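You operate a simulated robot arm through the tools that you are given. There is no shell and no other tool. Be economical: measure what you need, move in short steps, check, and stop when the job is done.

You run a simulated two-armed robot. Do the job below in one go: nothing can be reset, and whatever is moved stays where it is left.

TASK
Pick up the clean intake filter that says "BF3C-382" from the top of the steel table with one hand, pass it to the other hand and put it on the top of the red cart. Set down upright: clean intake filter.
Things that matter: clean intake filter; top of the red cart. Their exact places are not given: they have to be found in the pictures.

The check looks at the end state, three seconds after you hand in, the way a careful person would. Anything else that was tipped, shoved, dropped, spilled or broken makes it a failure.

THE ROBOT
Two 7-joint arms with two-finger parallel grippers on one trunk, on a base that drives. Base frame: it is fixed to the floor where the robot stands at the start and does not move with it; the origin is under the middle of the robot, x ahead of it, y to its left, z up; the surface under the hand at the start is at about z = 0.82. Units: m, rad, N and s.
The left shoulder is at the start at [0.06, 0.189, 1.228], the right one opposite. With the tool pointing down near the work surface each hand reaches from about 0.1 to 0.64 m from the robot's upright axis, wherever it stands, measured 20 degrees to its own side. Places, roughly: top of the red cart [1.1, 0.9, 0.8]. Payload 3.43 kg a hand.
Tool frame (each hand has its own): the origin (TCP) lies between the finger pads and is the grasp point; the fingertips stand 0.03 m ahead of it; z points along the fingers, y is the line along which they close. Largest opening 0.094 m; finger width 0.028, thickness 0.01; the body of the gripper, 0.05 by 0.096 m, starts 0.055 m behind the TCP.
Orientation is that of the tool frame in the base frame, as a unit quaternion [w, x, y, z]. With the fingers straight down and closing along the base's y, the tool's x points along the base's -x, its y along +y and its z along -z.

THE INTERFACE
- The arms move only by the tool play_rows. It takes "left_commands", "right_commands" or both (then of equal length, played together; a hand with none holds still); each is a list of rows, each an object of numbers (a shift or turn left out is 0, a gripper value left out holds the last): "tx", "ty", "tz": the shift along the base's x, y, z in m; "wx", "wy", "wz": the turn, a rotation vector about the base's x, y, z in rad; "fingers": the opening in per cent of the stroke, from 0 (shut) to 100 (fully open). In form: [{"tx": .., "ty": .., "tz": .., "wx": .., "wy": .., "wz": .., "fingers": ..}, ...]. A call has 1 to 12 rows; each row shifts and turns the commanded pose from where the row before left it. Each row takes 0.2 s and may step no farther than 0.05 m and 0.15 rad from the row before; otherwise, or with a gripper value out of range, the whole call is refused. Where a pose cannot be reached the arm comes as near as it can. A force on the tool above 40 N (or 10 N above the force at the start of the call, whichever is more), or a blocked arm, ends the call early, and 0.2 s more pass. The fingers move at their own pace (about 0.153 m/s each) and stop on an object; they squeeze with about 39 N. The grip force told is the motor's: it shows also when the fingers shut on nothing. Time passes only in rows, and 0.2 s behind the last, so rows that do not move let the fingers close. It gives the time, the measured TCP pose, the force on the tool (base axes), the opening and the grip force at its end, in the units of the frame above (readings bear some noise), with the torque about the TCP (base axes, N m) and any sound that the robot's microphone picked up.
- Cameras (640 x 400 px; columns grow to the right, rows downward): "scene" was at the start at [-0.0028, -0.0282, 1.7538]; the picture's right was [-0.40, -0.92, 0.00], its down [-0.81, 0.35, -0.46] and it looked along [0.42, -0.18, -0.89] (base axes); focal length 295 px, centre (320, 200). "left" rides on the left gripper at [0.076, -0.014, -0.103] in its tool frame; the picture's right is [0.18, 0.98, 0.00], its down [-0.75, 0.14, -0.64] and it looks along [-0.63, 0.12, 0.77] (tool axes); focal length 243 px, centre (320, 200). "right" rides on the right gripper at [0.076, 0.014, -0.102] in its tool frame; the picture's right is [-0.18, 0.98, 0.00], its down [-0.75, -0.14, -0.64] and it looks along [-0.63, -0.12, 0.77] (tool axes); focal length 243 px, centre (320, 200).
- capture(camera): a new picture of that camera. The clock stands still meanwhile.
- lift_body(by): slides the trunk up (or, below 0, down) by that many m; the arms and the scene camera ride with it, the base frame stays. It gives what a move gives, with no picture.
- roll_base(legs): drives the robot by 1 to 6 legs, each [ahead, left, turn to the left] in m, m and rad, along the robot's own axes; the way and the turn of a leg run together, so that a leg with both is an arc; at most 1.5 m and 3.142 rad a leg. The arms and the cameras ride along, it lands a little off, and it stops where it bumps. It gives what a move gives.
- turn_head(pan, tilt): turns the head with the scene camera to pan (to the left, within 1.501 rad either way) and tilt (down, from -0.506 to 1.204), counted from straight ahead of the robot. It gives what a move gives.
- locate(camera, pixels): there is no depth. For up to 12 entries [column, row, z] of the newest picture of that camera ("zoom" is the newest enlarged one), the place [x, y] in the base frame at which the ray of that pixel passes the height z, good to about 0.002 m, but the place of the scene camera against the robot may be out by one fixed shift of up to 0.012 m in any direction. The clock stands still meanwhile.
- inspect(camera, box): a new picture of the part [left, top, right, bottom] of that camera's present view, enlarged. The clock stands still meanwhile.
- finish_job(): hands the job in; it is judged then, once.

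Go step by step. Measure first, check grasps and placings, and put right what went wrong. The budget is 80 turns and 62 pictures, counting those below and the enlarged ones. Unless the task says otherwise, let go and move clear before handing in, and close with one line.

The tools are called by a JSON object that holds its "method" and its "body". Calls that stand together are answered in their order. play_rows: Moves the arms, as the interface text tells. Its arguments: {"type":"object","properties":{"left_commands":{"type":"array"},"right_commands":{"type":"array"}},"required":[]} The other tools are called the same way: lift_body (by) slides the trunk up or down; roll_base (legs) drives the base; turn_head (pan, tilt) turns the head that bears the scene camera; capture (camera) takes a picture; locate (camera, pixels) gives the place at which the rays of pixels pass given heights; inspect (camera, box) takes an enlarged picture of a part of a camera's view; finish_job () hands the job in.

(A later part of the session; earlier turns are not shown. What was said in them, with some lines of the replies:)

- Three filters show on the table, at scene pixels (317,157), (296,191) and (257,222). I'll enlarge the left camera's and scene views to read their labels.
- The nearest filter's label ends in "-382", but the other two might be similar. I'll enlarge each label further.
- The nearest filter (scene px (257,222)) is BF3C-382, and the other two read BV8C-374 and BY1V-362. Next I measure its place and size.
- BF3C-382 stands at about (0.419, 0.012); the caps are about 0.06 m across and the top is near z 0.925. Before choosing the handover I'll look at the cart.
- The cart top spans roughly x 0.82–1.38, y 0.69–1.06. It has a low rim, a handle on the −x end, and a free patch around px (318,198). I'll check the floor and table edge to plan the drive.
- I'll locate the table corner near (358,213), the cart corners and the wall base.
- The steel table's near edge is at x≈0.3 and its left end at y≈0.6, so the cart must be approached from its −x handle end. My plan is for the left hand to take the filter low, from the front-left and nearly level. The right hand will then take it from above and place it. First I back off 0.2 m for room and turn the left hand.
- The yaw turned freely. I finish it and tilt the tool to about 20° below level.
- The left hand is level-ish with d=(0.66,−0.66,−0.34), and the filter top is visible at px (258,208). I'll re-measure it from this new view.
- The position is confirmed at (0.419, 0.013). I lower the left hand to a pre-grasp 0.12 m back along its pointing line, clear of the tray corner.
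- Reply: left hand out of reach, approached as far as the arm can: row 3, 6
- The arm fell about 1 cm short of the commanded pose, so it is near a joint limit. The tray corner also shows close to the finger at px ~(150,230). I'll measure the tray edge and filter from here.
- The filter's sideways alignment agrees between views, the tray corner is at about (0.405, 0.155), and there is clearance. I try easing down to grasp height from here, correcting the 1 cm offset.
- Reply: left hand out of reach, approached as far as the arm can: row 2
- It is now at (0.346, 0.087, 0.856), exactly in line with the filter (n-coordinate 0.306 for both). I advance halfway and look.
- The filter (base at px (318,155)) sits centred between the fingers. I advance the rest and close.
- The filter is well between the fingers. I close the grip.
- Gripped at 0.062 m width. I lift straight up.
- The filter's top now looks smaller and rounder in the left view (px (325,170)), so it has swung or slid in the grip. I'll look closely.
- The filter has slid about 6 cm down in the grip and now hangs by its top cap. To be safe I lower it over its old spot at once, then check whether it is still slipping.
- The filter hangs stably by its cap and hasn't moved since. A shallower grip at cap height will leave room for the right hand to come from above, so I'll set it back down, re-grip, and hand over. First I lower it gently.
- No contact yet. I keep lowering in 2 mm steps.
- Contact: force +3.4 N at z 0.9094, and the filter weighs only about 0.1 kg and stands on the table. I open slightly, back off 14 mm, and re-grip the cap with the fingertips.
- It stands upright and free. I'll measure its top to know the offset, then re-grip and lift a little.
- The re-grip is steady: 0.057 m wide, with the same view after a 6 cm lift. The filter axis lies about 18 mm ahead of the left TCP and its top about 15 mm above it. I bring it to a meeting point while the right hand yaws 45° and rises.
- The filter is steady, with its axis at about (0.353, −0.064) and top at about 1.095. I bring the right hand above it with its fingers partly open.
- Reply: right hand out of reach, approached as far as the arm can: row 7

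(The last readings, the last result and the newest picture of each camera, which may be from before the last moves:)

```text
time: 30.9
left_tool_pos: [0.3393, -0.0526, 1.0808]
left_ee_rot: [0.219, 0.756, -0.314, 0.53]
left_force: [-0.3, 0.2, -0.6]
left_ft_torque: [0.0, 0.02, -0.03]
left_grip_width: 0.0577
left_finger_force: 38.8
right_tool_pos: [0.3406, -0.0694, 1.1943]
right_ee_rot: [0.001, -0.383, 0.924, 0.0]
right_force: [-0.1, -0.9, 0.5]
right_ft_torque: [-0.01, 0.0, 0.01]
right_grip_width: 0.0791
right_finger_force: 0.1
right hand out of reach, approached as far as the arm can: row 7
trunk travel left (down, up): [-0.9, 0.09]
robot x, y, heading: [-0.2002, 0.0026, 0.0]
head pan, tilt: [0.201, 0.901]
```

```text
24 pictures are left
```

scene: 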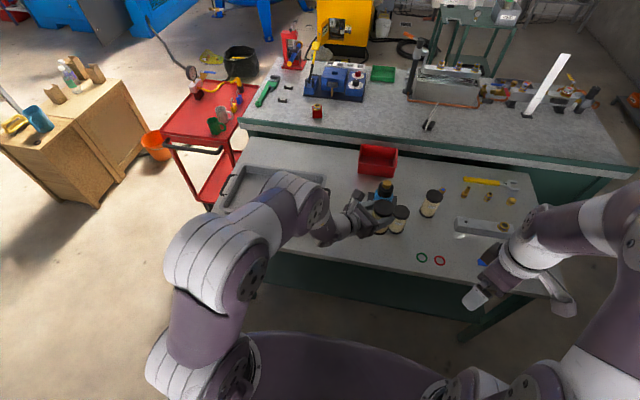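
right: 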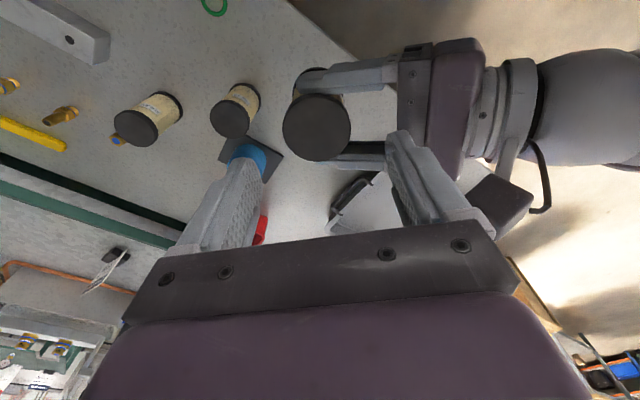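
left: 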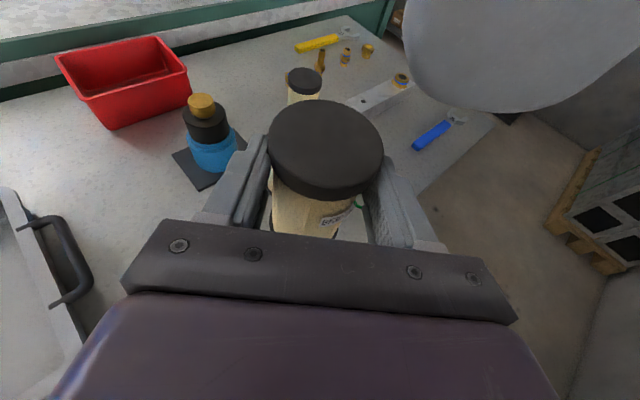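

The right hand stopped at its reach limit about 12 mm short. I'll move both hands closer to the robot and lower; first I measure the cap in the right camera.

{"method": "locate", "body": {"camera": "right", "pixels": [[316, 127, 1.096], [282, 127, 1.096], [350, 127, 1.096]]}}

{"method": "play_rows", "body": {"left_commands": [{"tx": -0.01, "ty": -0.008, "tz": -0.012}, {"tx": -0.01, "ty": -0.008, "tz": -0.012}, {"tx": -0.01, "ty": -0.007, "tz": -0.013}, {"tx": -0.01, "ty": -0.007, "tz": -0.013}, {}], "right_commands": [{"tx": -0.01, "ty": -0.008, "tz": -0.012}, {"tx": -0.01, "ty": -0.008, "tz": -0.012}, {"tx": -0.01, "ty": -0.007, "tz": -0.013}, {"tx": -0.01, "ty": -0.007, "tz": -0.013}, {}]}}

```text
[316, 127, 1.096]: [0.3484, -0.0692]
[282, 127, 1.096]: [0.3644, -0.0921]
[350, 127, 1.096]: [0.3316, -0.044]
```

```text
time: 32.1
left_tool_pos: [0.2994, -0.0801, 1.0295]
left_ee_rot: [0.219, 0.757, -0.314, 0.53]
left_force: [0.2, -0.1, -1.1]
left_ft_torque: [0.02, 0.07, 0.0]
left_grip_width: 0.0575
left_finger_force: 38.9
right_tool_pos: [0.3025, -0.0994, 1.1431]
right_ee_rot: [0.001, -0.383, 0.924, 0.0]
right_force: [0.5, -0.2, -0.6]
right_ft_torque: [0.0, -0.02, 0.02]
right_grip_width: 0.079
right_finger_force: 0.1
trunk travel left (down, up): [-0.9, 0.09]
robot x, y, heading: [-0.1971, -0.0001, -0.001]
head pan, tilt: [0.201, 0.901]
```

The measurements agree along the closing direction. I nudge the right hand over the axis and descend until the tips are just above the cap, then look.

{"method": "play_rows", "body": {"right_commands": [{"tx": 0.008, "ty": 0.0055}, {"tz": -0.02}, {"tz": -0.02}, {"tz": -0.018}, {}]}}

{"method": "capture", "body": {"camera": "right"}}

{"method": "capture", "body": {"camera": "left"}}

```text
time: 33.3
left_tool_pos: [0.2995, -0.0815, 1.0299]
left_ee_rot: [0.219, 0.756, -0.314, 0.53]
left_force: [0.4, 0.9, -1.2]
left_ft_torque: [0.02, 0.04, -0.02]
left_grip_width: 0.0576
left_finger_force: 38.8
right_tool_pos: [0.3086, -0.093, 1.0852]
right_ee_rot: [0.0, -0.383, 0.924, 0.0]
right_force: [0.1, 0.5, 0.5]
right_ft_torque: [0.02, 0.01, 0.03]
right_grip_width: 0.0788
right_finger_force: 0.1
trunk travel left (down, up): [-0.9, 0.09]
robot x, y, heading: [-0.1995, -0.0019, -0.005]
head pan, tilt: [0.201, 0.901]
```

```text
23 pictures are left
```

right: 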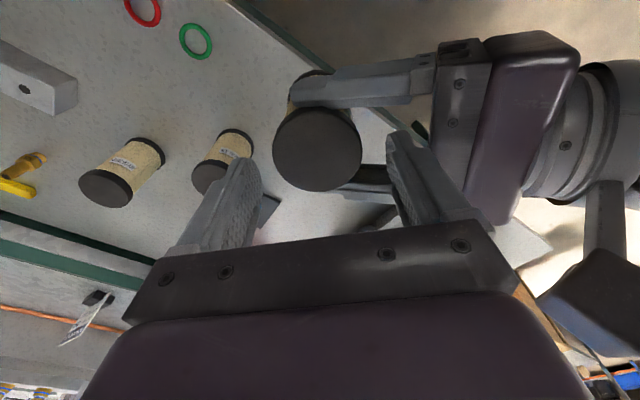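

```text
22 pictures are left
```

left: 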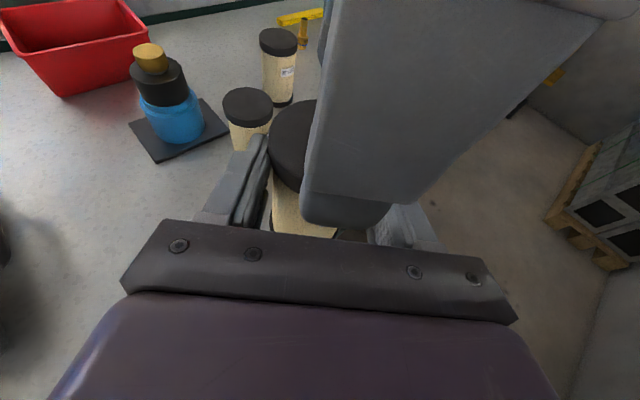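

In the left view the right finger (px 305–400) is a little to the −n side of the cap centre (px 325). I'll measure the cap in the right view.

{"method": "locate", "body": {"camera": "right", "pixels": [[317, 149, 1.0455], [272, 148, 1.0455], [362, 150, 1.0455]]}}

```text
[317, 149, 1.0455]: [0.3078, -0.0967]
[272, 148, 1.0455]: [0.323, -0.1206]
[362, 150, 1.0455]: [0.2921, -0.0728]
```

The cap is about 6 mm further along +n and 2 mm along d. I correct this and descend around the cap.

{"method": "play_rows", "body": {"right_commands": [{"tx": 0.0056, "ty": 0.0028}, {"tz": -0.014}, {"tz": -0.014}, {"tz": -0.014}, {"tz": -0.012}, {}]}}

{"method": "capture", "body": {"camera": "right"}}

{"method": "capture", "body": {"camera": "left"}}

```text
time: 34.7
left_tool_pos: [0.2991, -0.0807, 1.029]
left_ee_rot: [0.219, 0.757, -0.314, 0.53]
left_force: [0.5, 1.1, -0.7]
left_ft_torque: [0.02, -0.01, -0.04]
left_grip_width: 0.0574
left_finger_force: 39.6
right_tool_pos: [0.3145, -0.0897, 1.0317]
right_ee_rot: [0.0, -0.383, 0.924, 0.0]
right_force: [0.0, 0.2, 0.8]
right_ft_torque: [0.0, 0.01, 0.0]
right_grip_width: 0.0788
right_finger_force: 0.0
trunk travel left (down, up): [-0.9, 0.09]
robot x, y, heading: [-0.1939, -0.0003, -0.001]
head pan, tilt: [0.201, 0.901]
```

```text
21 pictures are left
```

right: 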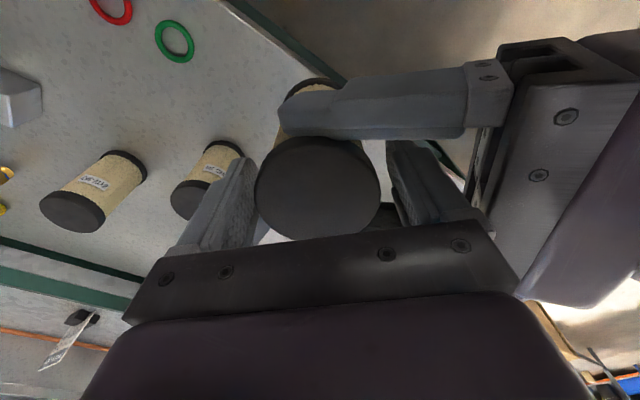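

```text
20 pictures are left
```

left: 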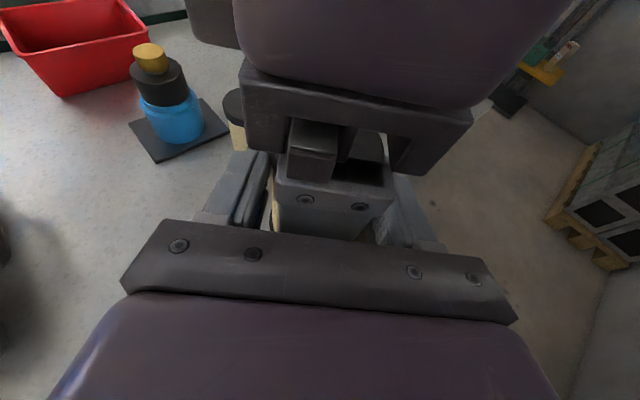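

The cap (px (318,187)) is centred between the right fingers and nothing touches. I close the right hand.

{"method": "play_rows", "body": {"right_commands": [{"fingers": 72}, {"fingers": 66}, {"fingers": 40}, {"fingers": 0}, {}, {}]}}

{"method": "capture", "body": {"camera": "right"}}

```text
time: 36.1
left_tool_pos: [0.2986, -0.0811, 1.0291]
left_ee_rot: [0.219, 0.757, -0.314, 0.53]
left_force: [-14.4, 13.6, 12.5]
left_ft_torque: [-0.26, -0.13, -0.28]
left_grip_width: 0.0578
left_finger_force: 39.0
right_tool_pos: [0.314, -0.091, 1.0327]
right_ee_rot: [0.0, -0.383, 0.924, 0.001]
right_force: [14.8, -14.3, -12.2]
right_ft_torque: [0.12, -0.1, 0.33]
right_grip_width: 0.0601
right_finger_force: 38.8
trunk travel left (down, up): [-0.9, 0.09]
robot x, y, heading: [-0.1995, 0.0016, 0.001]
head pan, tilt: [0.201, 0.901]
```

```text
19 pictures are left
```

right: 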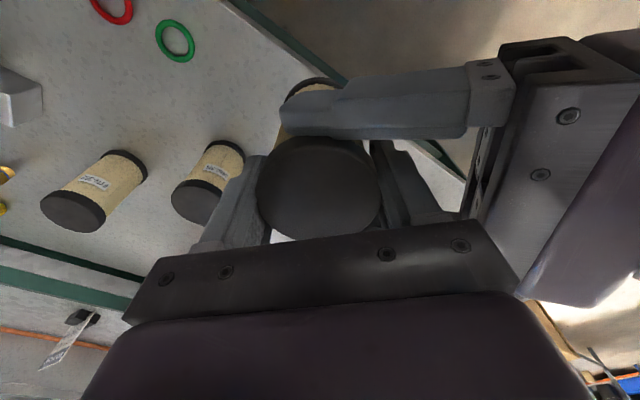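

The grip is on (0.060 m on the cap), with about 20 N internal strain along d. I relax it by 1 mm, then open the left hand slightly.

{"method": "play_rows", "body": {"right_commands": [{"tx": 0.0008, "ty": -0.0008, "tz": -0.001}, {}]}}

{"method": "play_rows", "body": {"left_commands": [{"fingers": 66}, {"fingers": 72}, {"fingers": 76}, {}, {}]}}

{"method": "capture", "body": {"camera": "right"}}

```text
time: 36.7
left_tool_pos: [0.2989, -0.0803, 1.0299]
left_ee_rot: [0.218, 0.757, -0.313, 0.53]
left_force: [8.1, -1.8, -12.1]
left_ft_torque: [0.13, 0.24, 0.17]
left_grip_width: 0.0578
left_finger_force: 39.2
right_tool_pos: [0.3143, -0.0916, 1.0317]
right_ee_rot: [-0.001, -0.382, 0.924, 0.0]
right_force: [-8.0, 1.2, 10.4]
right_ft_torque: [0.03, -0.02, -0.07]
right_grip_width: 0.0596
right_finger_force: 38.8
trunk travel left (down, up): [-0.9, 0.09]
robot x, y, heading: [-0.1995, -0.002, -0.003]
head pan, tilt: [0.201, 0.901]
```

```text
time: 37.9
left_tool_pos: [0.2992, -0.0797, 1.0299]
left_ee_rot: [0.219, 0.757, -0.314, 0.53]
left_force: [0.2, -0.7, 0.2]
left_ft_torque: [0.0, 0.01, -0.01]
left_grip_width: 0.0715
left_finger_force: 0.0
right_tool_pos: [0.3143, -0.0926, 1.0309]
right_ee_rot: [0.001, -0.383, 0.924, 0.0]
right_force: [0.2, 0.2, -0.1]
right_ft_torque: [0.0, 0.0, -0.01]
right_grip_width: 0.0599
right_finger_force: 38.9
trunk travel left (down, up): [-0.9, 0.09]
robot x, y, heading: [-0.1954, 0.0047, 0.002]
head pan, tilt: [0.201, 0.901]
```

```text
18 pictures are left
```

right: 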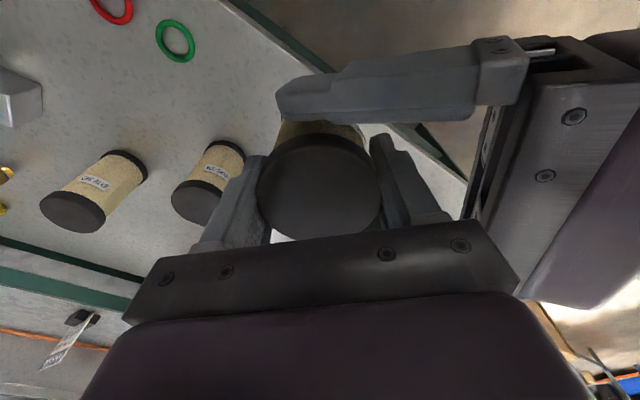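

The right hand alone holds the filter steadily, and the left reads no force. I move the right hand forward along +d, out of the left fingers, rather than pushing the left toward its fold limit.

{"method": "play_rows", "body": {"right_commands": [{"tx": 0.01, "ty": -0.01}, {"tx": 0.014, "ty": -0.014}, {"tx": 0.014, "ty": -0.014}, {"tx": 0.014, "ty": -0.014}, {"tx": 0.008, "ty": -0.014, "tz": 0.005}, {}]}}

{"method": "capture", "body": {"camera": "left"}}

```text
time: 39.3
left_tool_pos: [0.2994, -0.0806, 1.0301]
left_ee_rot: [0.219, 0.756, -0.315, 0.53]
left_force: [-0.2, -0.7, 0.2]
left_ft_torque: [0.01, 0.01, 0.01]
left_grip_width: 0.0715
left_finger_force: 0.1
right_tool_pos: [0.3748, -0.1585, 1.0348]
right_ee_rot: [0.0, -0.383, 0.924, -0.001]
right_force: [-0.4, 1.0, -0.4]
right_ft_torque: [0.0, -0.02, 0.0]
right_grip_width: 0.06
right_finger_force: 39.2
trunk travel left (down, up): [-0.9, 0.09]
robot x, y, heading: [-0.1955, 0.0019, -0.006]
head pan, tilt: [0.201, 0.901]
```

```text
17 pictures are left
```

left: 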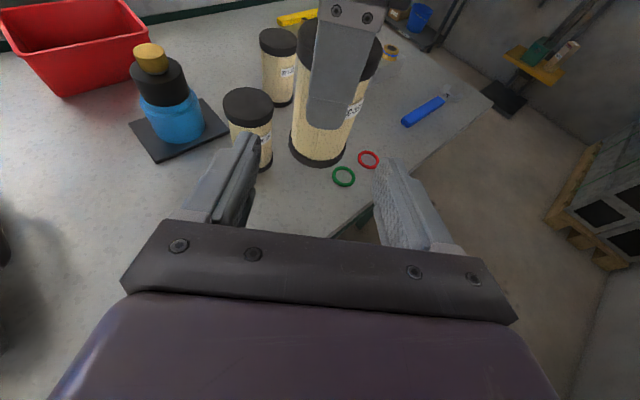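

The handover worked and the filter hangs upright in the right hand. I raise both arms, pull the right in and move the left aside.

{"method": "play_rows", "body": {"right_commands": [{"tz": 0.03}, {"tz": 0.03}, {"tz": 0.03, "tx": -0.02}, {"tx": -0.03, "ty": -0.01}, {"tx": -0.03, "ty": -0.01}, {"tx": -0.03, "ty": -0.02}, {"tx": -0.03, "ty": -0.02}, {"tx": -0.02, "ty": -0.02}, {}], "left_commands": [{"tz": 0.03}, {"tz": 0.03}, {"tz": 0.03, "ty": 0.02}, {"tz": 0.03, "ty": 0.03}, {"tz": 0.03, "ty": 0.03}, {"tz": 0.03, "ty": 0.03}, {"ty": 0.03}, {"ty": 0.03}, {}]}}

{"method": "turn_head", "body": {"pan": 0.9, "tilt": 0.9}}

{"method": "capture", "body": {"camera": "scene"}}

{"method": "capture", "body": {"camera": "right"}}

```text
time: 41.3
left_tool_pos: [0.3001, 0.0902, 1.2093]
left_ee_rot: [0.219, 0.756, -0.314, 0.531]
left_force: [0.2, -0.3, -0.1]
left_ft_torque: [0.01, 0.01, 0.0]
left_grip_width: 0.0714
left_finger_force: 0.1
right_tool_pos: [0.2151, -0.2372, 1.1268]
right_ee_rot: [0.0, -0.382, 0.924, -0.001]
right_force: [-0.1, -0.9, -1.4]
right_ft_torque: [0.0, -0.02, 0.02]
right_grip_width: 0.0597
right_finger_force: 39.1
trunk travel left (down, up): [-0.9, 0.09]
robot x, y, heading: [-0.2024, 0.0001, -0.003]
head pan, tilt: [0.201, 0.901]
```

```text
time: 42.4
left_tool_pos: [0.2994, 0.0896, 1.2087]
left_ee_rot: [0.218, 0.757, -0.313, 0.53]
left_force: [0.1, 0.7, -0.6]
left_ft_torque: [0.0, 0.0, 0.03]
left_grip_width: 0.0717
left_finger_force: 0.1
right_tool_pos: [0.2152, -0.2378, 1.126]
right_ee_rot: [0.001, -0.383, 0.924, 0.0]
right_force: [-0.2, -0.1, -0.9]
right_ft_torque: [-0.01, -0.02, 0.04]
right_grip_width: 0.0596
right_finger_force: 38.7
trunk travel left (down, up): [-0.9, 0.09]
robot x, y, heading: [-0.1997, 0.0001, -0.002]
head pan, tilt: [0.901, 0.901]
```

```text
16 pictures are left
```

scene: 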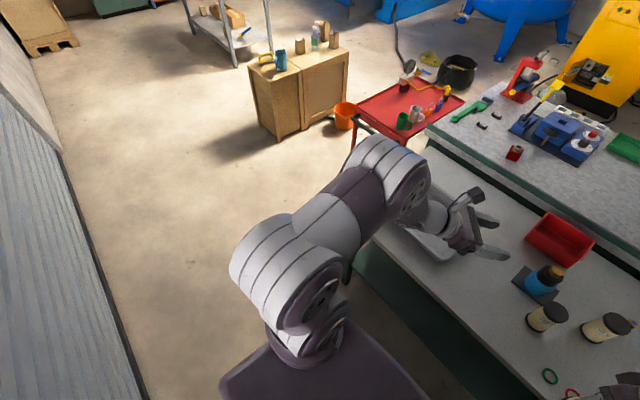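

```text
15 pictures are left
```

right: 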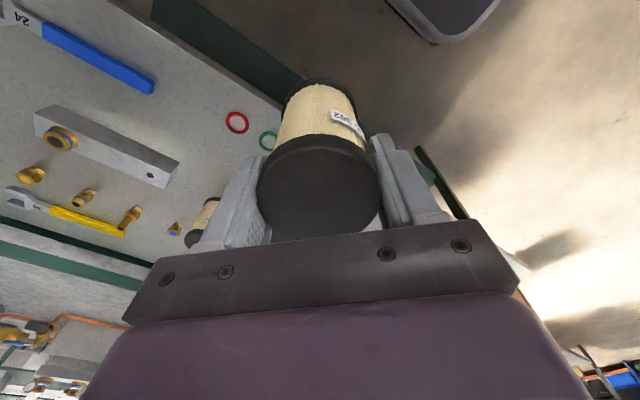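

The filter hangs straight and the floor to the left is clear. I drive 1.1 m left along the table front.

{"method": "roll_base", "body": {"legs": [[0, 1.1, 0]]}}

{"method": "turn_head", "body": {"pan": -0.25, "tilt": 0.8}}

{"method": "capture", "body": {"camera": "scene"}}

```text
time: 48.0
left_tool_pos: [0.2982, 1.1888, 1.2096]
left_ee_rot: [0.217, 0.757, -0.312, 0.531]
left_force: [0.1, 0.1, -0.4]
left_ft_torque: [0.01, -0.01, 0.03]
left_grip_width: 0.0715
left_finger_force: 0.2
right_tool_pos: [0.2155, 0.8598, 1.1259]
right_ee_rot: [0.0, -0.384, 0.923, -0.001]
right_force: [-0.1, 0.6, -1.8]
right_ft_torque: [0.01, 0.0, -0.02]
right_grip_width: 0.0597
right_finger_force: 39.1
trunk travel left (down, up): [-0.9, 0.09]
robot x, y, heading: [-0.1979, 1.0975, 0.006]
head pan, tilt: [0.901, 0.901]
```

```text
time: 49.4
left_tool_pos: [0.2984, 1.1893, 1.2104]
left_ee_rot: [0.218, 0.757, -0.313, 0.53]
left_force: [-0.5, 0.9, 0.0]
left_ft_torque: [-0.02, 0.0, -0.02]
left_grip_width: 0.0712
left_finger_force: 0.0
right_tool_pos: [0.216, 0.8625, 1.1259]
right_ee_rot: [0.0, -0.384, 0.924, 0.0]
right_force: [-0.4, 0.0, -1.0]
right_ft_torque: [-0.03, -0.01, -0.01]
right_grip_width: 0.0596
right_finger_force: 39.2
trunk travel left (down, up): [-0.9, 0.09]
robot x, y, heading: [-0.2034, 1.1006, 0.002]
head pan, tilt: [-0.25, 0.799]
```

```text
14 pictures are left
```

scene: 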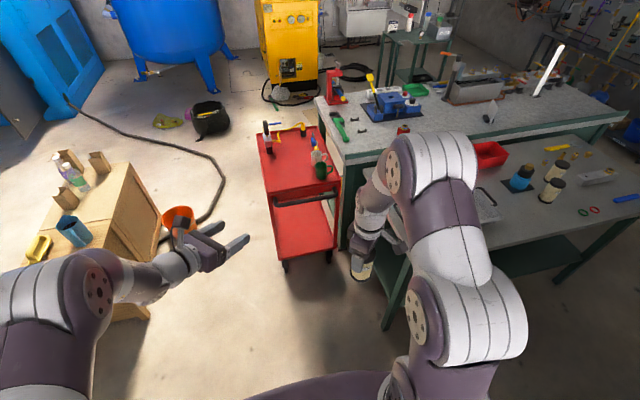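

I'll measure the cabinet, cart and table-leg positions before going forward.

{"method": "locate", "body": {"camera": "scene", "pixels": [[148, 318, 0.0], [163, 208, 0.75], [192, 233, 0.0], [266, 193, 0.8], [340, 183, 0.8], [321, 178, 0.8], [318, 160, 0.8], [258, 135, 0.8], [270, 152, 0.8], [385, 330, 0.0], [286, 270, 0.0], [283, 170, 0.8]]}}

{"method": "inspect", "body": {"camera": "scene", "box": [240, 110, 370, 210]}}

```text
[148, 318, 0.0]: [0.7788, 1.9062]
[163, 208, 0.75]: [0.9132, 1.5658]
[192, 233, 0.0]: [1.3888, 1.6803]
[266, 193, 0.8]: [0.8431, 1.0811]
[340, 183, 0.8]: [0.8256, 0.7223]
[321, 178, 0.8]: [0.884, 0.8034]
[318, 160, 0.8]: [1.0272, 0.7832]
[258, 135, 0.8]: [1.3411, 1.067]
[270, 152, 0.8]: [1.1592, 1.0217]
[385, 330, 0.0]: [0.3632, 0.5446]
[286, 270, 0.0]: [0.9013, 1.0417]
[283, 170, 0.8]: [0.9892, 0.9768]
```

```text
4.00 times, centred on (305, 160) of scene
```

zoom: 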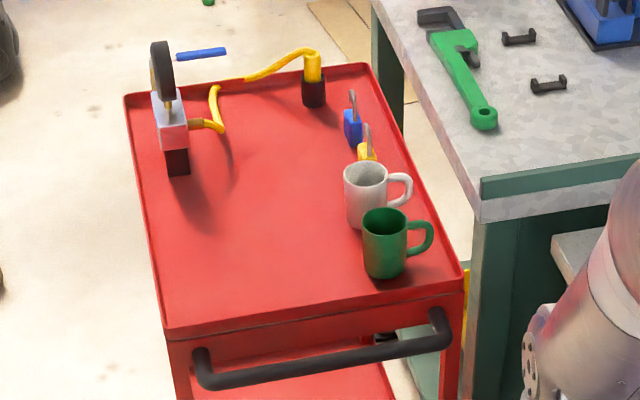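

The free area around (0.95, 0.96) is 15 cm clear of the green mug, and the lane is clear. I drive ahead 0.58 m.

{"method": "roll_base", "body": {"legs": [[0.58, 0, 0]]}}

{"method": "capture", "body": {"camera": "scene"}}

{"method": "capture", "body": {"camera": "right"}}

```text
time: 52.7
left_tool_pos: [0.878, 1.1946, 1.21]
left_ee_rot: [0.217, 0.757, -0.312, 0.531]
left_force: [-0.1, -0.1, 0.7]
left_ft_torque: [-0.02, 0.0, -0.04]
left_grip_width: 0.0715
left_finger_force: 0.0
right_tool_pos: [0.797, 0.865, 1.1269]
right_ee_rot: [-0.001, -0.386, 0.923, -0.001]
right_force: [0.2, 0.6, -1.4]
right_ft_torque: [-0.01, -0.01, -0.02]
right_grip_width: 0.0597
right_finger_force: 38.8
trunk travel left (down, up): [-0.9, 0.09]
robot x, y, heading: [0.3781, 1.1012, 0.004]
head pan, tilt: [-0.25, 0.799]
```

```text
12 pictures are left
```

scene: 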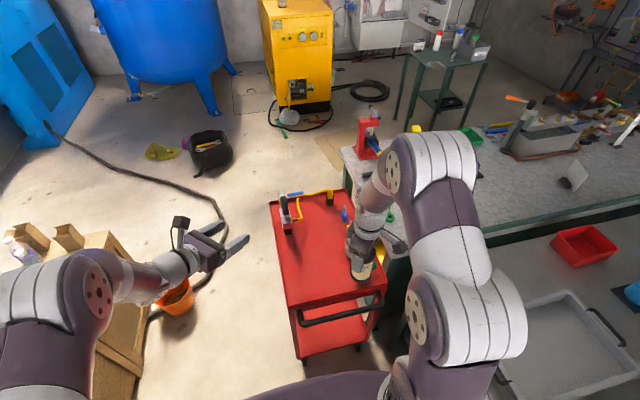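

```text
11 pictures are left
```

right: 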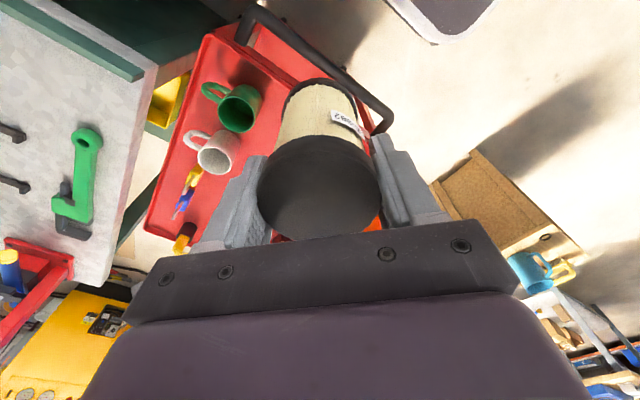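

I'm in position with nothing touched. I'll pin the mugs and the cart rim with the right camera and, for height, the scene camera.

{"method": "locate", "body": {"camera": "right", "pixels": [[241, 107, 0.89], [216, 154, 0.89], [245, 75, 0.81], [208, 38, 0.82], [150, 225, 0.82], [297, 80, 0.82]]}}

{"method": "locate", "body": {"camera": "scene", "pixels": [[289, 308, 0.82], [385, 287, 0.82], [270, 205, 0.82], [310, 260, 0.8], [287, 232, 0.8]]}}

```text
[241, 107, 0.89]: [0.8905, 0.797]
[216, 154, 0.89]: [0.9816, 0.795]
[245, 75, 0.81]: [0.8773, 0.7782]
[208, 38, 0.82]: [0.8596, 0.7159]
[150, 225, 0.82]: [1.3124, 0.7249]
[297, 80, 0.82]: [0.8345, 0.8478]
```

```text
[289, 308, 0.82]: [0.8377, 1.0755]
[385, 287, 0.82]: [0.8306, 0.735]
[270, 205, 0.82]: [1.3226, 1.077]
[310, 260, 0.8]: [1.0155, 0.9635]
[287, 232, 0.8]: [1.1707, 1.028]
```

The target is (0.95, 0.96). I move the right hand above it and partly down.

{"method": "play_rows", "body": {"right_commands": [{"tx": 0.025, "ty": 0.015}, {"tx": 0.03, "ty": 0.02}, {"tx": 0.035, "ty": 0.02}, {"tx": 0.035, "ty": 0.02}, {"tx": 0.028, "ty": 0.02}, {"tz": -0.04}, {"tz": -0.04}, {"tz": -0.04}, {"tz": -0.03}, {"tz": -0.02}, {}]}}

{"method": "capture", "body": {"camera": "right"}}

{"method": "inspect", "body": {"camera": "scene", "box": [255, 170, 425, 330]}}

```text
time: 55.1
left_tool_pos: [0.879, 1.1935, 1.2091]
left_ee_rot: [0.216, 0.758, -0.311, 0.531]
left_force: [0.9, 0.2, -0.3]
left_ft_torque: [0.0, -0.04, 0.0]
left_grip_width: 0.0716
left_finger_force: 0.1
right_tool_pos: [0.9493, 0.9596, 0.9554]
right_ee_rot: [-0.001, -0.386, 0.922, 0.001]
right_force: [-0.7, 0.4, -1.2]
right_ft_torque: [0.04, -0.01, -0.01]
right_grip_width: 0.0593
right_finger_force: 39.1
trunk travel left (down, up): [-0.9, 0.09]
robot x, y, heading: [0.3799, 1.1017, 0.007]
head pan, tilt: [-0.25, 0.799]
```

```text
10 pictures are left
```

right: 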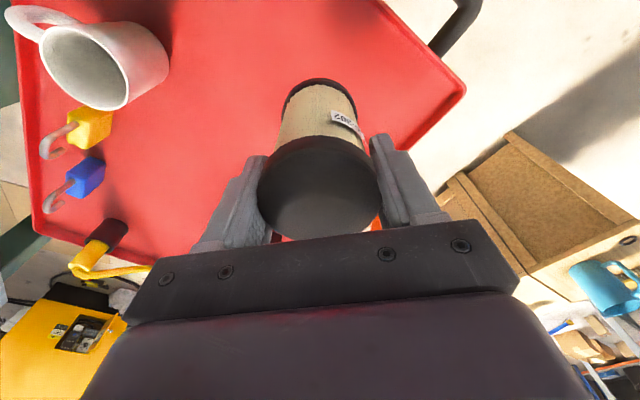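

```text
2.50 times, centred on (340, 250) of scene
```

zoom: 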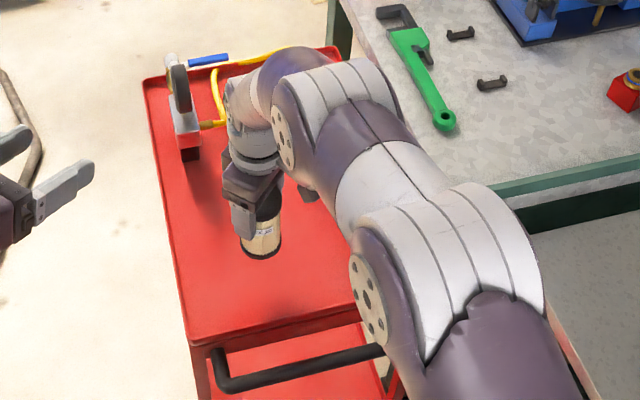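

All is clear. I lower in small steps toward contact, expected around TCP z 0.89–0.90.

{"method": "play_rows", "body": {"right_commands": [{"tz": -0.012}, {"tz": -0.012}, {"tz": -0.01}, {"tz": -0.006}, {"tz": -0.004}, {}]}}

{"method": "play_rows", "body": {"right_commands": [{"tz": -0.002}, {"tz": -0.002}, {"tz": -0.002}, {}]}}

{"method": "capture", "body": {"camera": "right"}}

```text
time: 56.5
left_tool_pos: [0.8788, 1.1942, 1.2092]
left_ee_rot: [0.217, 0.757, -0.311, 0.532]
left_force: [-0.2, -1.0, -0.1]
left_ft_torque: [0.05, 0.0, -0.01]
left_grip_width: 0.0713
left_finger_force: 0.0
right_tool_pos: [0.9492, 0.9613, 0.9115]
right_ee_rot: [0.0, -0.385, 0.923, 0.001]
right_force: [0.1, 0.7, -1.5]
right_ft_torque: [0.0, 0.01, -0.01]
right_grip_width: 0.0596
right_finger_force: 39.1
trunk travel left (down, up): [-0.9, 0.09]
robot x, y, heading: [0.3794, 1.1037, 0.007]
head pan, tilt: [-0.25, 0.799]
```

```text
time: 57.5
left_tool_pos: [0.8794, 1.1934, 1.2093]
left_ee_rot: [0.217, 0.757, -0.312, 0.531]
left_force: [-0.1, -0.2, -0.7]
left_ft_torque: [-0.01, 0.0, -0.01]
left_grip_width: 0.0714
left_finger_force: 0.0
right_tool_pos: [0.951, 0.9602, 0.9058]
right_ee_rot: [0.0, -0.386, 0.923, 0.0]
right_force: [0.2, 0.6, -1.5]
right_ft_torque: [-0.03, 0.01, -0.01]
right_grip_width: 0.0595
right_finger_force: 39.3
trunk travel left (down, up): [-0.9, 0.09]
robot x, y, heading: [0.3814, 1.0995, 0.003]
head pan, tilt: [-0.25, 0.799]
```

```text
8 pictures are left
```

right: 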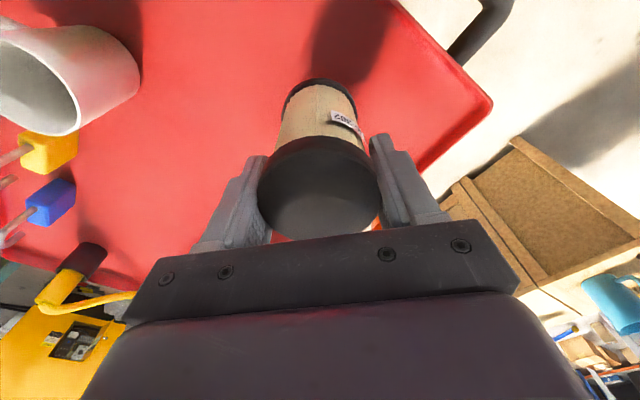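

No contact yet at 0.906, so I keep lowering.

{"method": "play_rows", "body": {"right_commands": [{"tz": -0.002}, {"tz": -0.002}, {"tz": -0.002}, {}]}}

{"method": "play_rows", "body": {"right_commands": [{"tz": -0.0015}, {"tz": -0.0015}, {}]}}

```text
time: 58.5
left_tool_pos: [0.8792, 1.1939, 1.2087]
left_ee_rot: [0.217, 0.758, -0.312, 0.531]
left_force: [-0.4, -1.1, 0.3]
left_ft_torque: [0.01, -0.01, -0.01]
left_grip_width: 0.0713
left_finger_force: 0.1
right_tool_pos: [0.9507, 0.9602, 0.8985]
right_ee_rot: [-0.001, -0.386, 0.923, 0.0]
right_force: [0.2, 0.2, -1.6]
right_ft_torque: [-0.03, -0.04, 0.0]
right_grip_width: 0.0594
right_finger_force: 39.0
trunk travel left (down, up): [-0.9, 0.09]
robot x, y, heading: [0.3824, 1.1024, 0.004]
head pan, tilt: [-0.25, 0.799]
```

```text
time: 59.3
left_tool_pos: [0.879, 1.1937, 1.2077]
left_ee_rot: [0.217, 0.757, -0.311, 0.531]
left_force: [-0.2, -0.3, 1.0]
left_ft_torque: [-0.02, -0.02, 0.01]
left_grip_width: 0.0714
left_finger_force: 0.1
right_tool_pos: [0.9494, 0.9611, 0.8956]
right_ee_rot: [0.001, -0.385, 0.923, 0.0]
right_force: [0.0, 0.4, -1.2]
right_ft_torque: [0.02, -0.01, 0.0]
right_grip_width: 0.0593
right_finger_force: 39.1
trunk travel left (down, up): [-0.9, 0.09]
robot x, y, heading: [0.38, 1.0977, 0.008]
head pan, tilt: [-0.25, 0.799]
```

{"method": "play_rows", "body": {"right_commands": [{"tz": -0.0015}, {"tz": -0.0015}, {}]}}

{"method": "play_rows", "body": {"right_commands": [{"tz": -0.0015}, {"tz": -0.0015}, {}]}}

{"method": "capture", "body": {"camera": "right"}}

```text
time: 60.1
left_tool_pos: [0.8792, 1.1934, 1.209]
left_ee_rot: [0.217, 0.757, -0.312, 0.531]
left_force: [-0.4, 0.3, -0.8]
left_ft_torque: [-0.02, -0.03, 0.0]
left_grip_width: 0.0717
left_finger_force: 0.0
right_tool_pos: [0.9507, 0.9604, 0.8941]
right_ee_rot: [0.0, -0.386, 0.922, 0.0]
right_force: [-0.5, 0.5, -1.1]
right_ft_torque: [0.0, 0.03, -0.03]
right_grip_width: 0.0599
right_finger_force: 39.0
trunk travel left (down, up): [-0.9, 0.09]
robot x, y, heading: [0.3847, 1.1018, 0.005]
head pan, tilt: [-0.25, 0.799]
```

```text
time: 60.9
left_tool_pos: [0.8794, 1.1932, 1.2095]
left_ee_rot: [0.217, 0.758, -0.312, 0.53]
left_force: [0.0, 0.1, 0.7]
left_ft_torque: [-0.01, 0.01, 0.0]
left_grip_width: 0.0714
left_finger_force: 0.0
right_tool_pos: [0.9506, 0.961, 0.8908]
right_ee_rot: [0.0, -0.386, 0.922, -0.001]
right_force: [0.4, -0.5, -1.5]
right_ft_torque: [0.0, 0.0, 0.04]
right_grip_width: 0.0593
right_finger_force: 38.8
trunk travel left (down, up): [-0.9, 0.09]
robot x, y, heading: [0.3784, 1.1, 0.009]
head pan, tilt: [-0.25, 0.799]
```

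```text
7 pictures are left
```

right: 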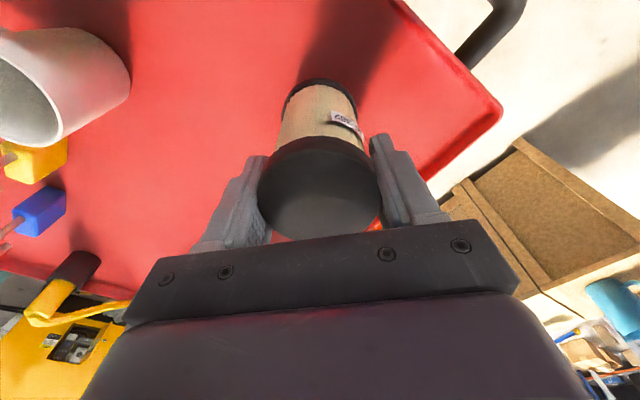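

Still only the 1–1.5 N of its own weight shows, so I carry on in small steps.

{"method": "play_rows", "body": {"right_commands": [{"tz": -0.002}, {"tz": -0.002}, {}]}}

{"method": "play_rows", "body": {"right_commands": [{"tz": -0.0015}, {"tz": -0.0015}, {}]}}

```text
time: 61.7
left_tool_pos: [0.8793, 1.1936, 1.2095]
left_ee_rot: [0.218, 0.758, -0.313, 0.53]
left_force: [-0.5, 0.3, 0.1]
left_ft_torque: [0.02, 0.03, -0.01]
left_grip_width: 0.0715
left_finger_force: 0.1
right_tool_pos: [0.9504, 0.9596, 0.8862]
right_ee_rot: [0.0, -0.386, 0.923, 0.0]
right_force: [0.3, 0.2, -1.3]
right_ft_torque: [-0.01, 0.0, -0.02]
right_grip_width: 0.0595
right_finger_force: 38.7
trunk travel left (down, up): [-0.9, 0.09]
robot x, y, heading: [0.3787, 1.1016, 0.005]
head pan, tilt: [-0.25, 0.799]
```

```text
time: 62.5
left_tool_pos: [0.8799, 1.1945, 1.2088]
left_ee_rot: [0.218, 0.758, -0.312, 0.53]
left_force: [-0.3, -0.1, 0.5]
left_ft_torque: [-0.01, 0.01, 0.0]
left_grip_width: 0.0713
left_finger_force: 0.0
right_tool_pos: [0.9504, 0.9604, 0.8841]
right_ee_rot: [0.0, -0.387, 0.922, 0.0]
right_force: [0.0, -0.1, -0.4]
right_ft_torque: [-0.03, 0.02, -0.03]
right_grip_width: 0.0591
right_finger_force: 38.8
trunk travel left (down, up): [-0.9, 0.09]
robot x, y, heading: [0.3806, 1.0988, 0.004]
head pan, tilt: [-0.25, 0.799]
```

The force has gone from −1.3 to −0.4 N, which may be first contact. I take one more millimetre at a time.

{"method": "play_rows", "body": {"right_commands": [{"tz": -0.001}, {}]}}

{"method": "play_rows", "body": {"right_commands": [{"tz": -0.001}, {}]}}

```text
time: 63.1
left_tool_pos: [0.8787, 1.1938, 1.2094]
left_ee_rot: [0.217, 0.758, -0.312, 0.531]
left_force: [0.4, 0.2, 0.1]
left_ft_torque: [-0.04, 0.02, 0.03]
left_grip_width: 0.0713
left_finger_force: 0.0
right_tool_pos: [0.9503, 0.9604, 0.8841]
right_ee_rot: [0.0, -0.386, 0.923, -0.001]
right_force: [-0.5, -0.5, -0.9]
right_ft_torque: [0.04, -0.02, 0.03]
right_grip_width: 0.0593
right_finger_force: 39.1
trunk travel left (down, up): [-0.9, 0.09]
robot x, y, heading: [0.38, 1.099, 0.005]
head pan, tilt: [-0.25, 0.799]
```

```text
time: 63.7
left_tool_pos: [0.8795, 1.1931, 1.2087]
left_ee_rot: [0.217, 0.757, -0.311, 0.531]
left_force: [0.4, 0.8, 0.5]
left_ft_torque: [0.0, 0.0, -0.02]
left_grip_width: 0.0713
left_finger_force: 0.0
right_tool_pos: [0.9502, 0.96, 0.8813]
right_ee_rot: [0.0, -0.386, 0.923, 0.0]
right_force: [0.0, 0.8, -0.3]
right_ft_torque: [-0.03, 0.03, 0.0]
right_grip_width: 0.0598
right_finger_force: 38.8
trunk travel left (down, up): [-0.9, 0.09]
robot x, y, heading: [0.3828, 1.0978, 0.004]
head pan, tilt: [-0.25, 0.799]
```

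{"method": "play_rows", "body": {"right_commands": [{"tz": -0.001}, {}]}}

{"method": "play_rows", "body": {"right_commands": [{"tz": -0.001}, {}]}}

{"method": "inspect", "body": {"camera": "right", "box": [250, 40, 400, 140]}}

```text
time: 64.3
left_tool_pos: [0.8801, 1.1954, 1.209]
left_ee_rot: [0.218, 0.757, -0.312, 0.531]
left_force: [0.0, 0.6, -0.2]
left_ft_torque: [-0.01, -0.04, 0.02]
left_grip_width: 0.0712
left_finger_force: 0.1
right_tool_pos: [0.9508, 0.96, 0.881]
right_ee_rot: [0.0, -0.386, 0.922, 0.0]
right_force: [0.1, 0.4, -0.7]
right_ft_torque: [0.01, -0.01, -0.01]
right_grip_width: 0.0597
right_finger_force: 39.1
trunk travel left (down, up): [-0.9, 0.09]
robot x, y, heading: [0.384, 1.0996, 0.009]
head pan, tilt: [-0.25, 0.799]
```

```text
time: 64.9
left_tool_pos: [0.878, 1.1954, 1.2084]
left_ee_rot: [0.217, 0.758, -0.311, 0.531]
left_force: [0.2, 0.0, -0.5]
left_ft_torque: [0.04, -0.04, 0.02]
left_grip_width: 0.0713
left_finger_force: 0.1
right_tool_pos: [0.9506, 0.9599, 0.8799]
right_ee_rot: [0.0, -0.385, 0.923, 0.0]
right_force: [-0.2, -0.4, -0.7]
right_ft_torque: [-0.04, -0.02, -0.03]
right_grip_width: 0.0596
right_finger_force: 38.9
trunk travel left (down, up): [-0.9, 0.09]
robot x, y, heading: [0.3807, 1.1003, 0.003]
head pan, tilt: [-0.25, 0.799]
```

```text
4.00 times, centred on (325, 90) of right
```

zoom: 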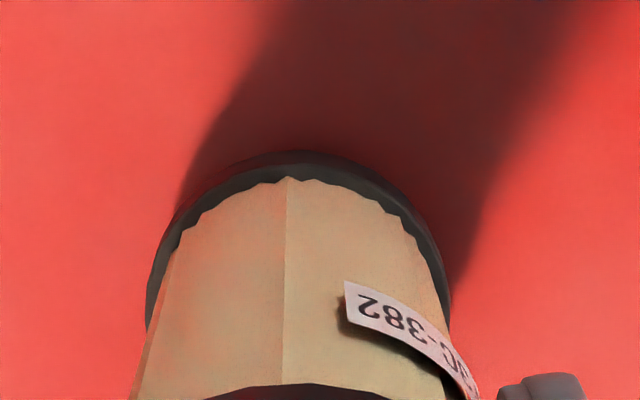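

The shadow nearly meets the base, so only millimetres remain. I continue down.

{"method": "play_rows", "body": {"right_commands": [{"tz": -0.001}, {"tz": -0.001}, {}]}}

{"method": "play_rows", "body": {"right_commands": [{"tz": -0.001}, {"tz": -0.001}, {}]}}

```text
time: 65.7
left_tool_pos: [0.8793, 1.1936, 1.2095]
left_ee_rot: [0.218, 0.758, -0.312, 0.53]
left_force: [-0.5, 0.4, 0.2]
left_ft_torque: [-0.03, -0.01, 0.03]
left_grip_width: 0.0713
left_finger_force: 0.0
right_tool_pos: [0.9505, 0.9596, 0.8768]
right_ee_rot: [0.0, -0.386, 0.923, 0.0]
right_force: [-1.8, 0.1, -0.2]
right_ft_torque: [0.01, 0.0, -0.01]
right_grip_width: 0.0596
right_finger_force: 38.3
trunk travel left (down, up): [-0.9, 0.09]
robot x, y, heading: [0.3801, 1.1017, 0.007]
head pan, tilt: [-0.25, 0.799]
```

```text
time: 66.5
left_tool_pos: [0.8788, 1.194, 1.2086]
left_ee_rot: [0.217, 0.757, -0.312, 0.531]
left_force: [0.0, -0.5, -0.4]
left_ft_torque: [0.04, 0.0, 0.02]
left_grip_width: 0.0712
left_finger_force: 0.0
right_tool_pos: [0.9505, 0.9605, 0.8764]
right_ee_rot: [-0.001, -0.386, 0.923, 0.0]
right_force: [-0.4, -0.3, -1.5]
right_ft_torque: [0.0, 0.04, 0.03]
right_grip_width: 0.0594
right_finger_force: 38.9
trunk travel left (down, up): [-0.9, 0.09]
robot x, y, heading: [0.3802, 1.0988, 0.007]
head pan, tilt: [-0.25, 0.799]
```

There is still no clear contact at 0.876. I continue and watch for the force to rise.

{"method": "play_rows", "body": {"right_commands": [{"tz": -0.001}, {"tz": -0.001}, {}]}}

{"method": "play_rows", "body": {"right_commands": [{"tz": -0.001}, {"tz": -0.001}, {}]}}

{"method": "inspect", "body": {"camera": "right", "box": [250, 40, 400, 140]}}

```text
time: 67.3
left_tool_pos: [0.8784, 1.1927, 1.2097]
left_ee_rot: [0.217, 0.757, -0.312, 0.531]
left_force: [-0.4, 0.8, -0.5]
left_ft_torque: [-0.02, -0.01, 0.0]
left_grip_width: 0.0714
left_finger_force: 0.0
right_tool_pos: [0.9501, 0.96, 0.8747]
right_ee_rot: [0.0, -0.386, 0.922, 0.0]
right_force: [0.3, 0.2, -1.1]
right_ft_torque: [0.02, -0.02, 0.02]
right_grip_width: 0.0593
right_finger_force: 38.4
trunk travel left (down, up): [-0.9, 0.09]
robot x, y, heading: [0.3839, 1.099, 0.006]
head pan, tilt: [-0.25, 0.799]
```

```text
time: 68.1
left_tool_pos: [0.8802, 1.1944, 1.2091]
left_ee_rot: [0.217, 0.758, -0.311, 0.531]
left_force: [0.0, 0.1, 0.4]
left_ft_torque: [0.0, 0.02, 0.02]
left_grip_width: 0.0713
left_finger_force: 0.0
right_tool_pos: [0.9496, 0.96, 0.8723]
right_ee_rot: [0.0, -0.386, 0.923, 0.001]
right_force: [0.4, -0.3, -0.4]
right_ft_torque: [0.01, -0.03, -0.01]
right_grip_width: 0.0595
right_finger_force: 39.4
trunk travel left (down, up): [-0.9, 0.09]
robot x, y, heading: [0.3792, 1.1031, 0.009]
head pan, tilt: [-0.25, 0.799]
```

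```text
4.00 times, centred on (325, 90) of right
```

zoom: 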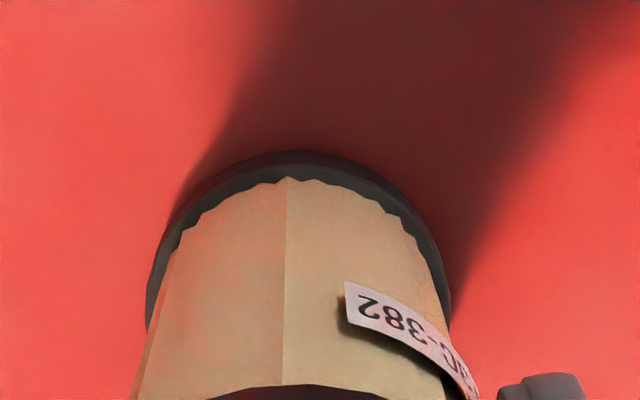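

The shadow has moved still closer to the base edge and the filter hasn't shifted in the grip. I go on in 1 mm steps.

{"method": "play_rows", "body": {"right_commands": [{"tz": -0.001}, {"tz": -0.001}, {}]}}

{"method": "play_rows", "body": {"right_commands": [{"tz": -0.001}, {"tz": -0.001}, {}]}}

```text
time: 68.9
left_tool_pos: [0.8765, 1.1945, 1.2102]
left_ee_rot: [0.216, 0.758, -0.311, 0.532]
left_force: [0.0, 1.5, 0.3]
left_ft_torque: [-0.01, -0.02, -0.04]
left_grip_width: 0.0715
left_finger_force: 0.1
right_tool_pos: [0.9494, 0.9596, 0.8726]
right_ee_rot: [0.002, -0.386, 0.922, -0.001]
right_force: [-1.6, -2.4, 14.4]
right_ft_torque: [0.08, -0.05, 0.01]
right_grip_width: 0.0597
right_finger_force: 38.7
trunk travel left (down, up): [-0.9, 0.09]
robot x, y, heading: [0.3789, 1.0987, 0.006]
head pan, tilt: [-0.25, 0.799]
```

```text
time: 69.7
left_tool_pos: [0.8753, 1.1936, 1.2118]
left_ee_rot: [0.216, 0.757, -0.311, 0.532]
left_force: [0.4, 0.1, -0.2]
left_ft_torque: [0.0, 0.02, -0.01]
left_grip_width: 0.0715
left_finger_force: 0.1
right_tool_pos: [0.9501, 0.9594, 0.8723]
right_ee_rot: [0.004, -0.386, 0.923, -0.001]
right_force: [0.6, -7.5, 36.7]
right_ft_torque: [0.11, -0.16, 0.03]
right_grip_width: 0.0594
right_finger_force: 39.3
trunk travel left (down, up): [-0.9, 0.09]
robot x, y, heading: [0.3839, 1.103, 0.003]
head pan, tilt: [-0.25, 0.799]
```

Firm contact at z 0.872 with 37 N, so I overshot by about 3 mm. I relieve the pressure before letting go.

{"method": "play_rows", "body": {"right_commands": [{"tz": 0.001}, {"tz": 0.001}, {"tz": 0.0007}, {}]}}

```text
time: 70.7
left_tool_pos: [0.8779, 1.1928, 1.2096]
left_ee_rot: [0.216, 0.758, -0.312, 0.531]
left_force: [-0.6, -0.1, -0.5]
left_ft_torque: [0.0, 0.03, -0.02]
left_grip_width: 0.0714
left_finger_force: 0.0
right_tool_pos: [0.9492, 0.9601, 0.8719]
right_ee_rot: [0.001, -0.386, 0.923, -0.001]
right_force: [6.9, -8.5, 23.9]
right_ft_torque: [-0.13, -0.82, -0.19]
right_grip_width: 0.0597
right_finger_force: 38.9
trunk travel left (down, up): [-0.9, 0.09]
robot x, y, heading: [0.3797, 1.1022, 0.01]
head pan, tilt: [-0.25, 0.799]
```

There is still 24 N, so I ease up a bit more.

{"method": "play_rows", "body": {"right_commands": [{"tz": 0.0008}, {}]}}

```text
time: 71.3
left_tool_pos: [0.8778, 1.1934, 1.2099]
left_ee_rot: [0.216, 0.758, -0.311, 0.531]
left_force: [0.2, -0.1, 1.3]
left_ft_torque: [-0.05, 0.01, -0.03]
left_grip_width: 0.0712
left_finger_force: 0.1
right_tool_pos: [0.9486, 0.9595, 0.8712]
right_ee_rot: [0.001, -0.386, 0.923, 0.001]
right_force: [6.3, -6.4, 18.4]
right_ft_torque: [-0.14, -0.76, -0.18]
right_grip_width: 0.0592
right_finger_force: 38.7
trunk travel left (down, up): [-0.9, 0.09]
robot x, y, heading: [0.3824, 1.0998, 0.008]
head pan, tilt: [-0.25, 0.799]
```

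{"method": "play_rows", "body": {"right_commands": [{"tz": 0.001}, {"tz": 0.0008}, {}]}}

```text
time: 72.1
left_tool_pos: [0.8789, 1.195, 1.2087]
left_ee_rot: [0.217, 0.758, -0.311, 0.531]
left_force: [-0.6, -0.1, -0.1]
left_ft_torque: [0.02, 0.02, -0.02]
left_grip_width: 0.0713
left_finger_force: 0.0
right_tool_pos: [0.9486, 0.9605, 0.8717]
right_ee_rot: [-0.002, -0.386, 0.923, 0.0]
right_force: [3.0, -0.3, 3.5]
right_ft_torque: [0.02, -0.33, -0.11]
right_grip_width: 0.0595
right_finger_force: 39.4
trunk travel left (down, up): [-0.9, 0.09]
robot x, y, heading: [0.3829, 1.1039, 0.003]
head pan, tilt: [-0.25, 0.799]
```

The contact is light now (3.5 N). I open the right hand gradually while holding still, then look.

{"method": "play_rows", "body": {"right_commands": [{"fingers": 67}, {"fingers": 72}, {"fingers": 80}, {"fingers": 90}, {}, {}]}}

{"method": "capture", "body": {"camera": "right"}}

```text
time: 73.5
left_tool_pos: [0.8794, 1.1935, 1.2092]
left_ee_rot: [0.217, 0.758, -0.311, 0.531]
left_force: [0.1, 0.5, -0.2]
left_ft_torque: [-0.01, 0.0, -0.01]
left_grip_width: 0.0713
left_finger_force: 0.1
right_tool_pos: [0.9494, 0.9608, 0.8737]
right_ee_rot: [0.0, -0.386, 0.923, 0.0]
right_force: [0.8, -0.5, -0.6]
right_ft_torque: [-0.02, 0.01, -0.02]
right_grip_width: 0.0848
right_finger_force: 0.1
trunk travel left (down, up): [-0.9, 0.09]
robot x, y, heading: [0.38, 1.1014, 0.003]
head pan, tilt: [-0.25, 0.799]
```

```text
4 pictures are left
```

right: 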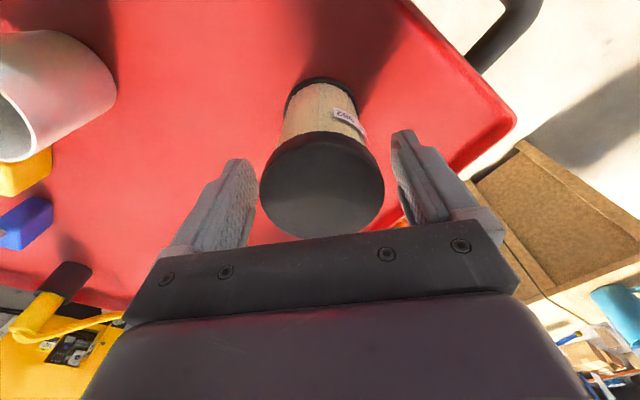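

The filter stands free between the open fingers. I withdraw straight up.

{"method": "play_rows", "body": {"right_commands": [{"tz": 0.01, "fingers": 100}, {"tz": 0.015}, {"tz": 0.02}, {"tz": 0.03}, {"tz": 0.03}, {"tz": 0.04}, {"tz": 0.04}, {"tz": 0.03}, {}]}}

{"method": "capture", "body": {"camera": "right"}}

```text
time: 75.5
left_tool_pos: [0.8792, 1.1945, 1.2081]
left_ee_rot: [0.217, 0.758, -0.311, 0.53]
left_force: [-0.8, -1.1, 0.2]
left_ft_torque: [-0.02, -0.01, 0.03]
left_grip_width: 0.0716
left_finger_force: 0.0
right_tool_pos: [0.9514, 0.9596, 1.0885]
right_ee_rot: [0.0, -0.386, 0.923, 0.0]
right_force: [0.2, -0.9, -0.4]
right_ft_torque: [-0.03, 0.02, 0.02]
right_grip_width: 0.0941
right_finger_force: 0.0
trunk travel left (down, up): [-0.9, 0.09]
robot x, y, heading: [0.3804, 1.1028, 0.005]
head pan, tilt: [-0.25, 0.799]
```

```text
3 pictures are left
```

right: 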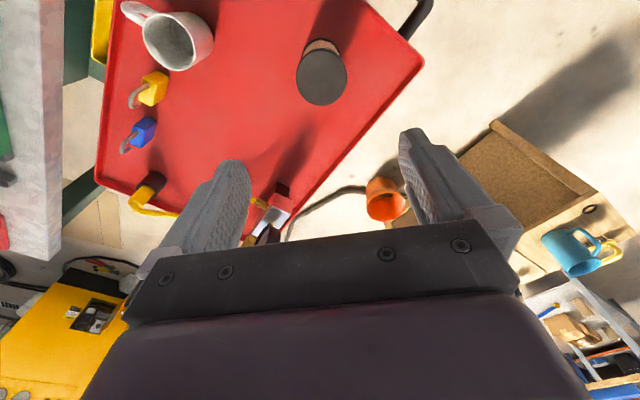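

The filter stands upright at px (322,75) and the hand is clear. One last scene check.

{"method": "inspect", "body": {"camera": "scene", "box": [250, 170, 410, 330]}}

```text
2.50 times, centred on (330, 250) of scene
```

zoom: 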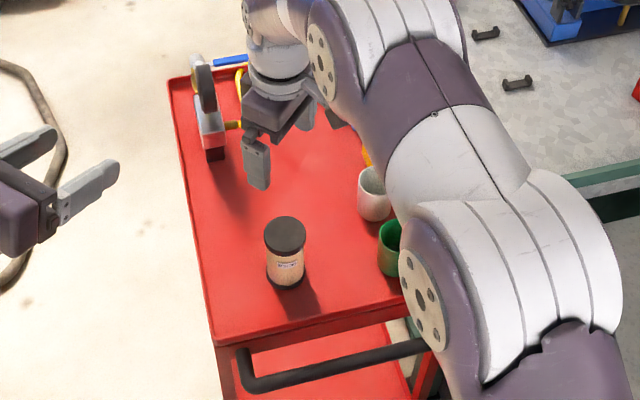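

The filter stands upright on the cart, the mugs and gauge are undisturbed, and both hands are clear. I hand in.

{"method": "finish_job", "body": {}}

```text
The job is handed in.
```

The BF3C-382 filter was picked up with the left hand, passed to the right, and now stands upright on top of the red cart. On the first lift it slid about 5 cm in the left grip, so I set it back on the table and re-gripped it before the pass.
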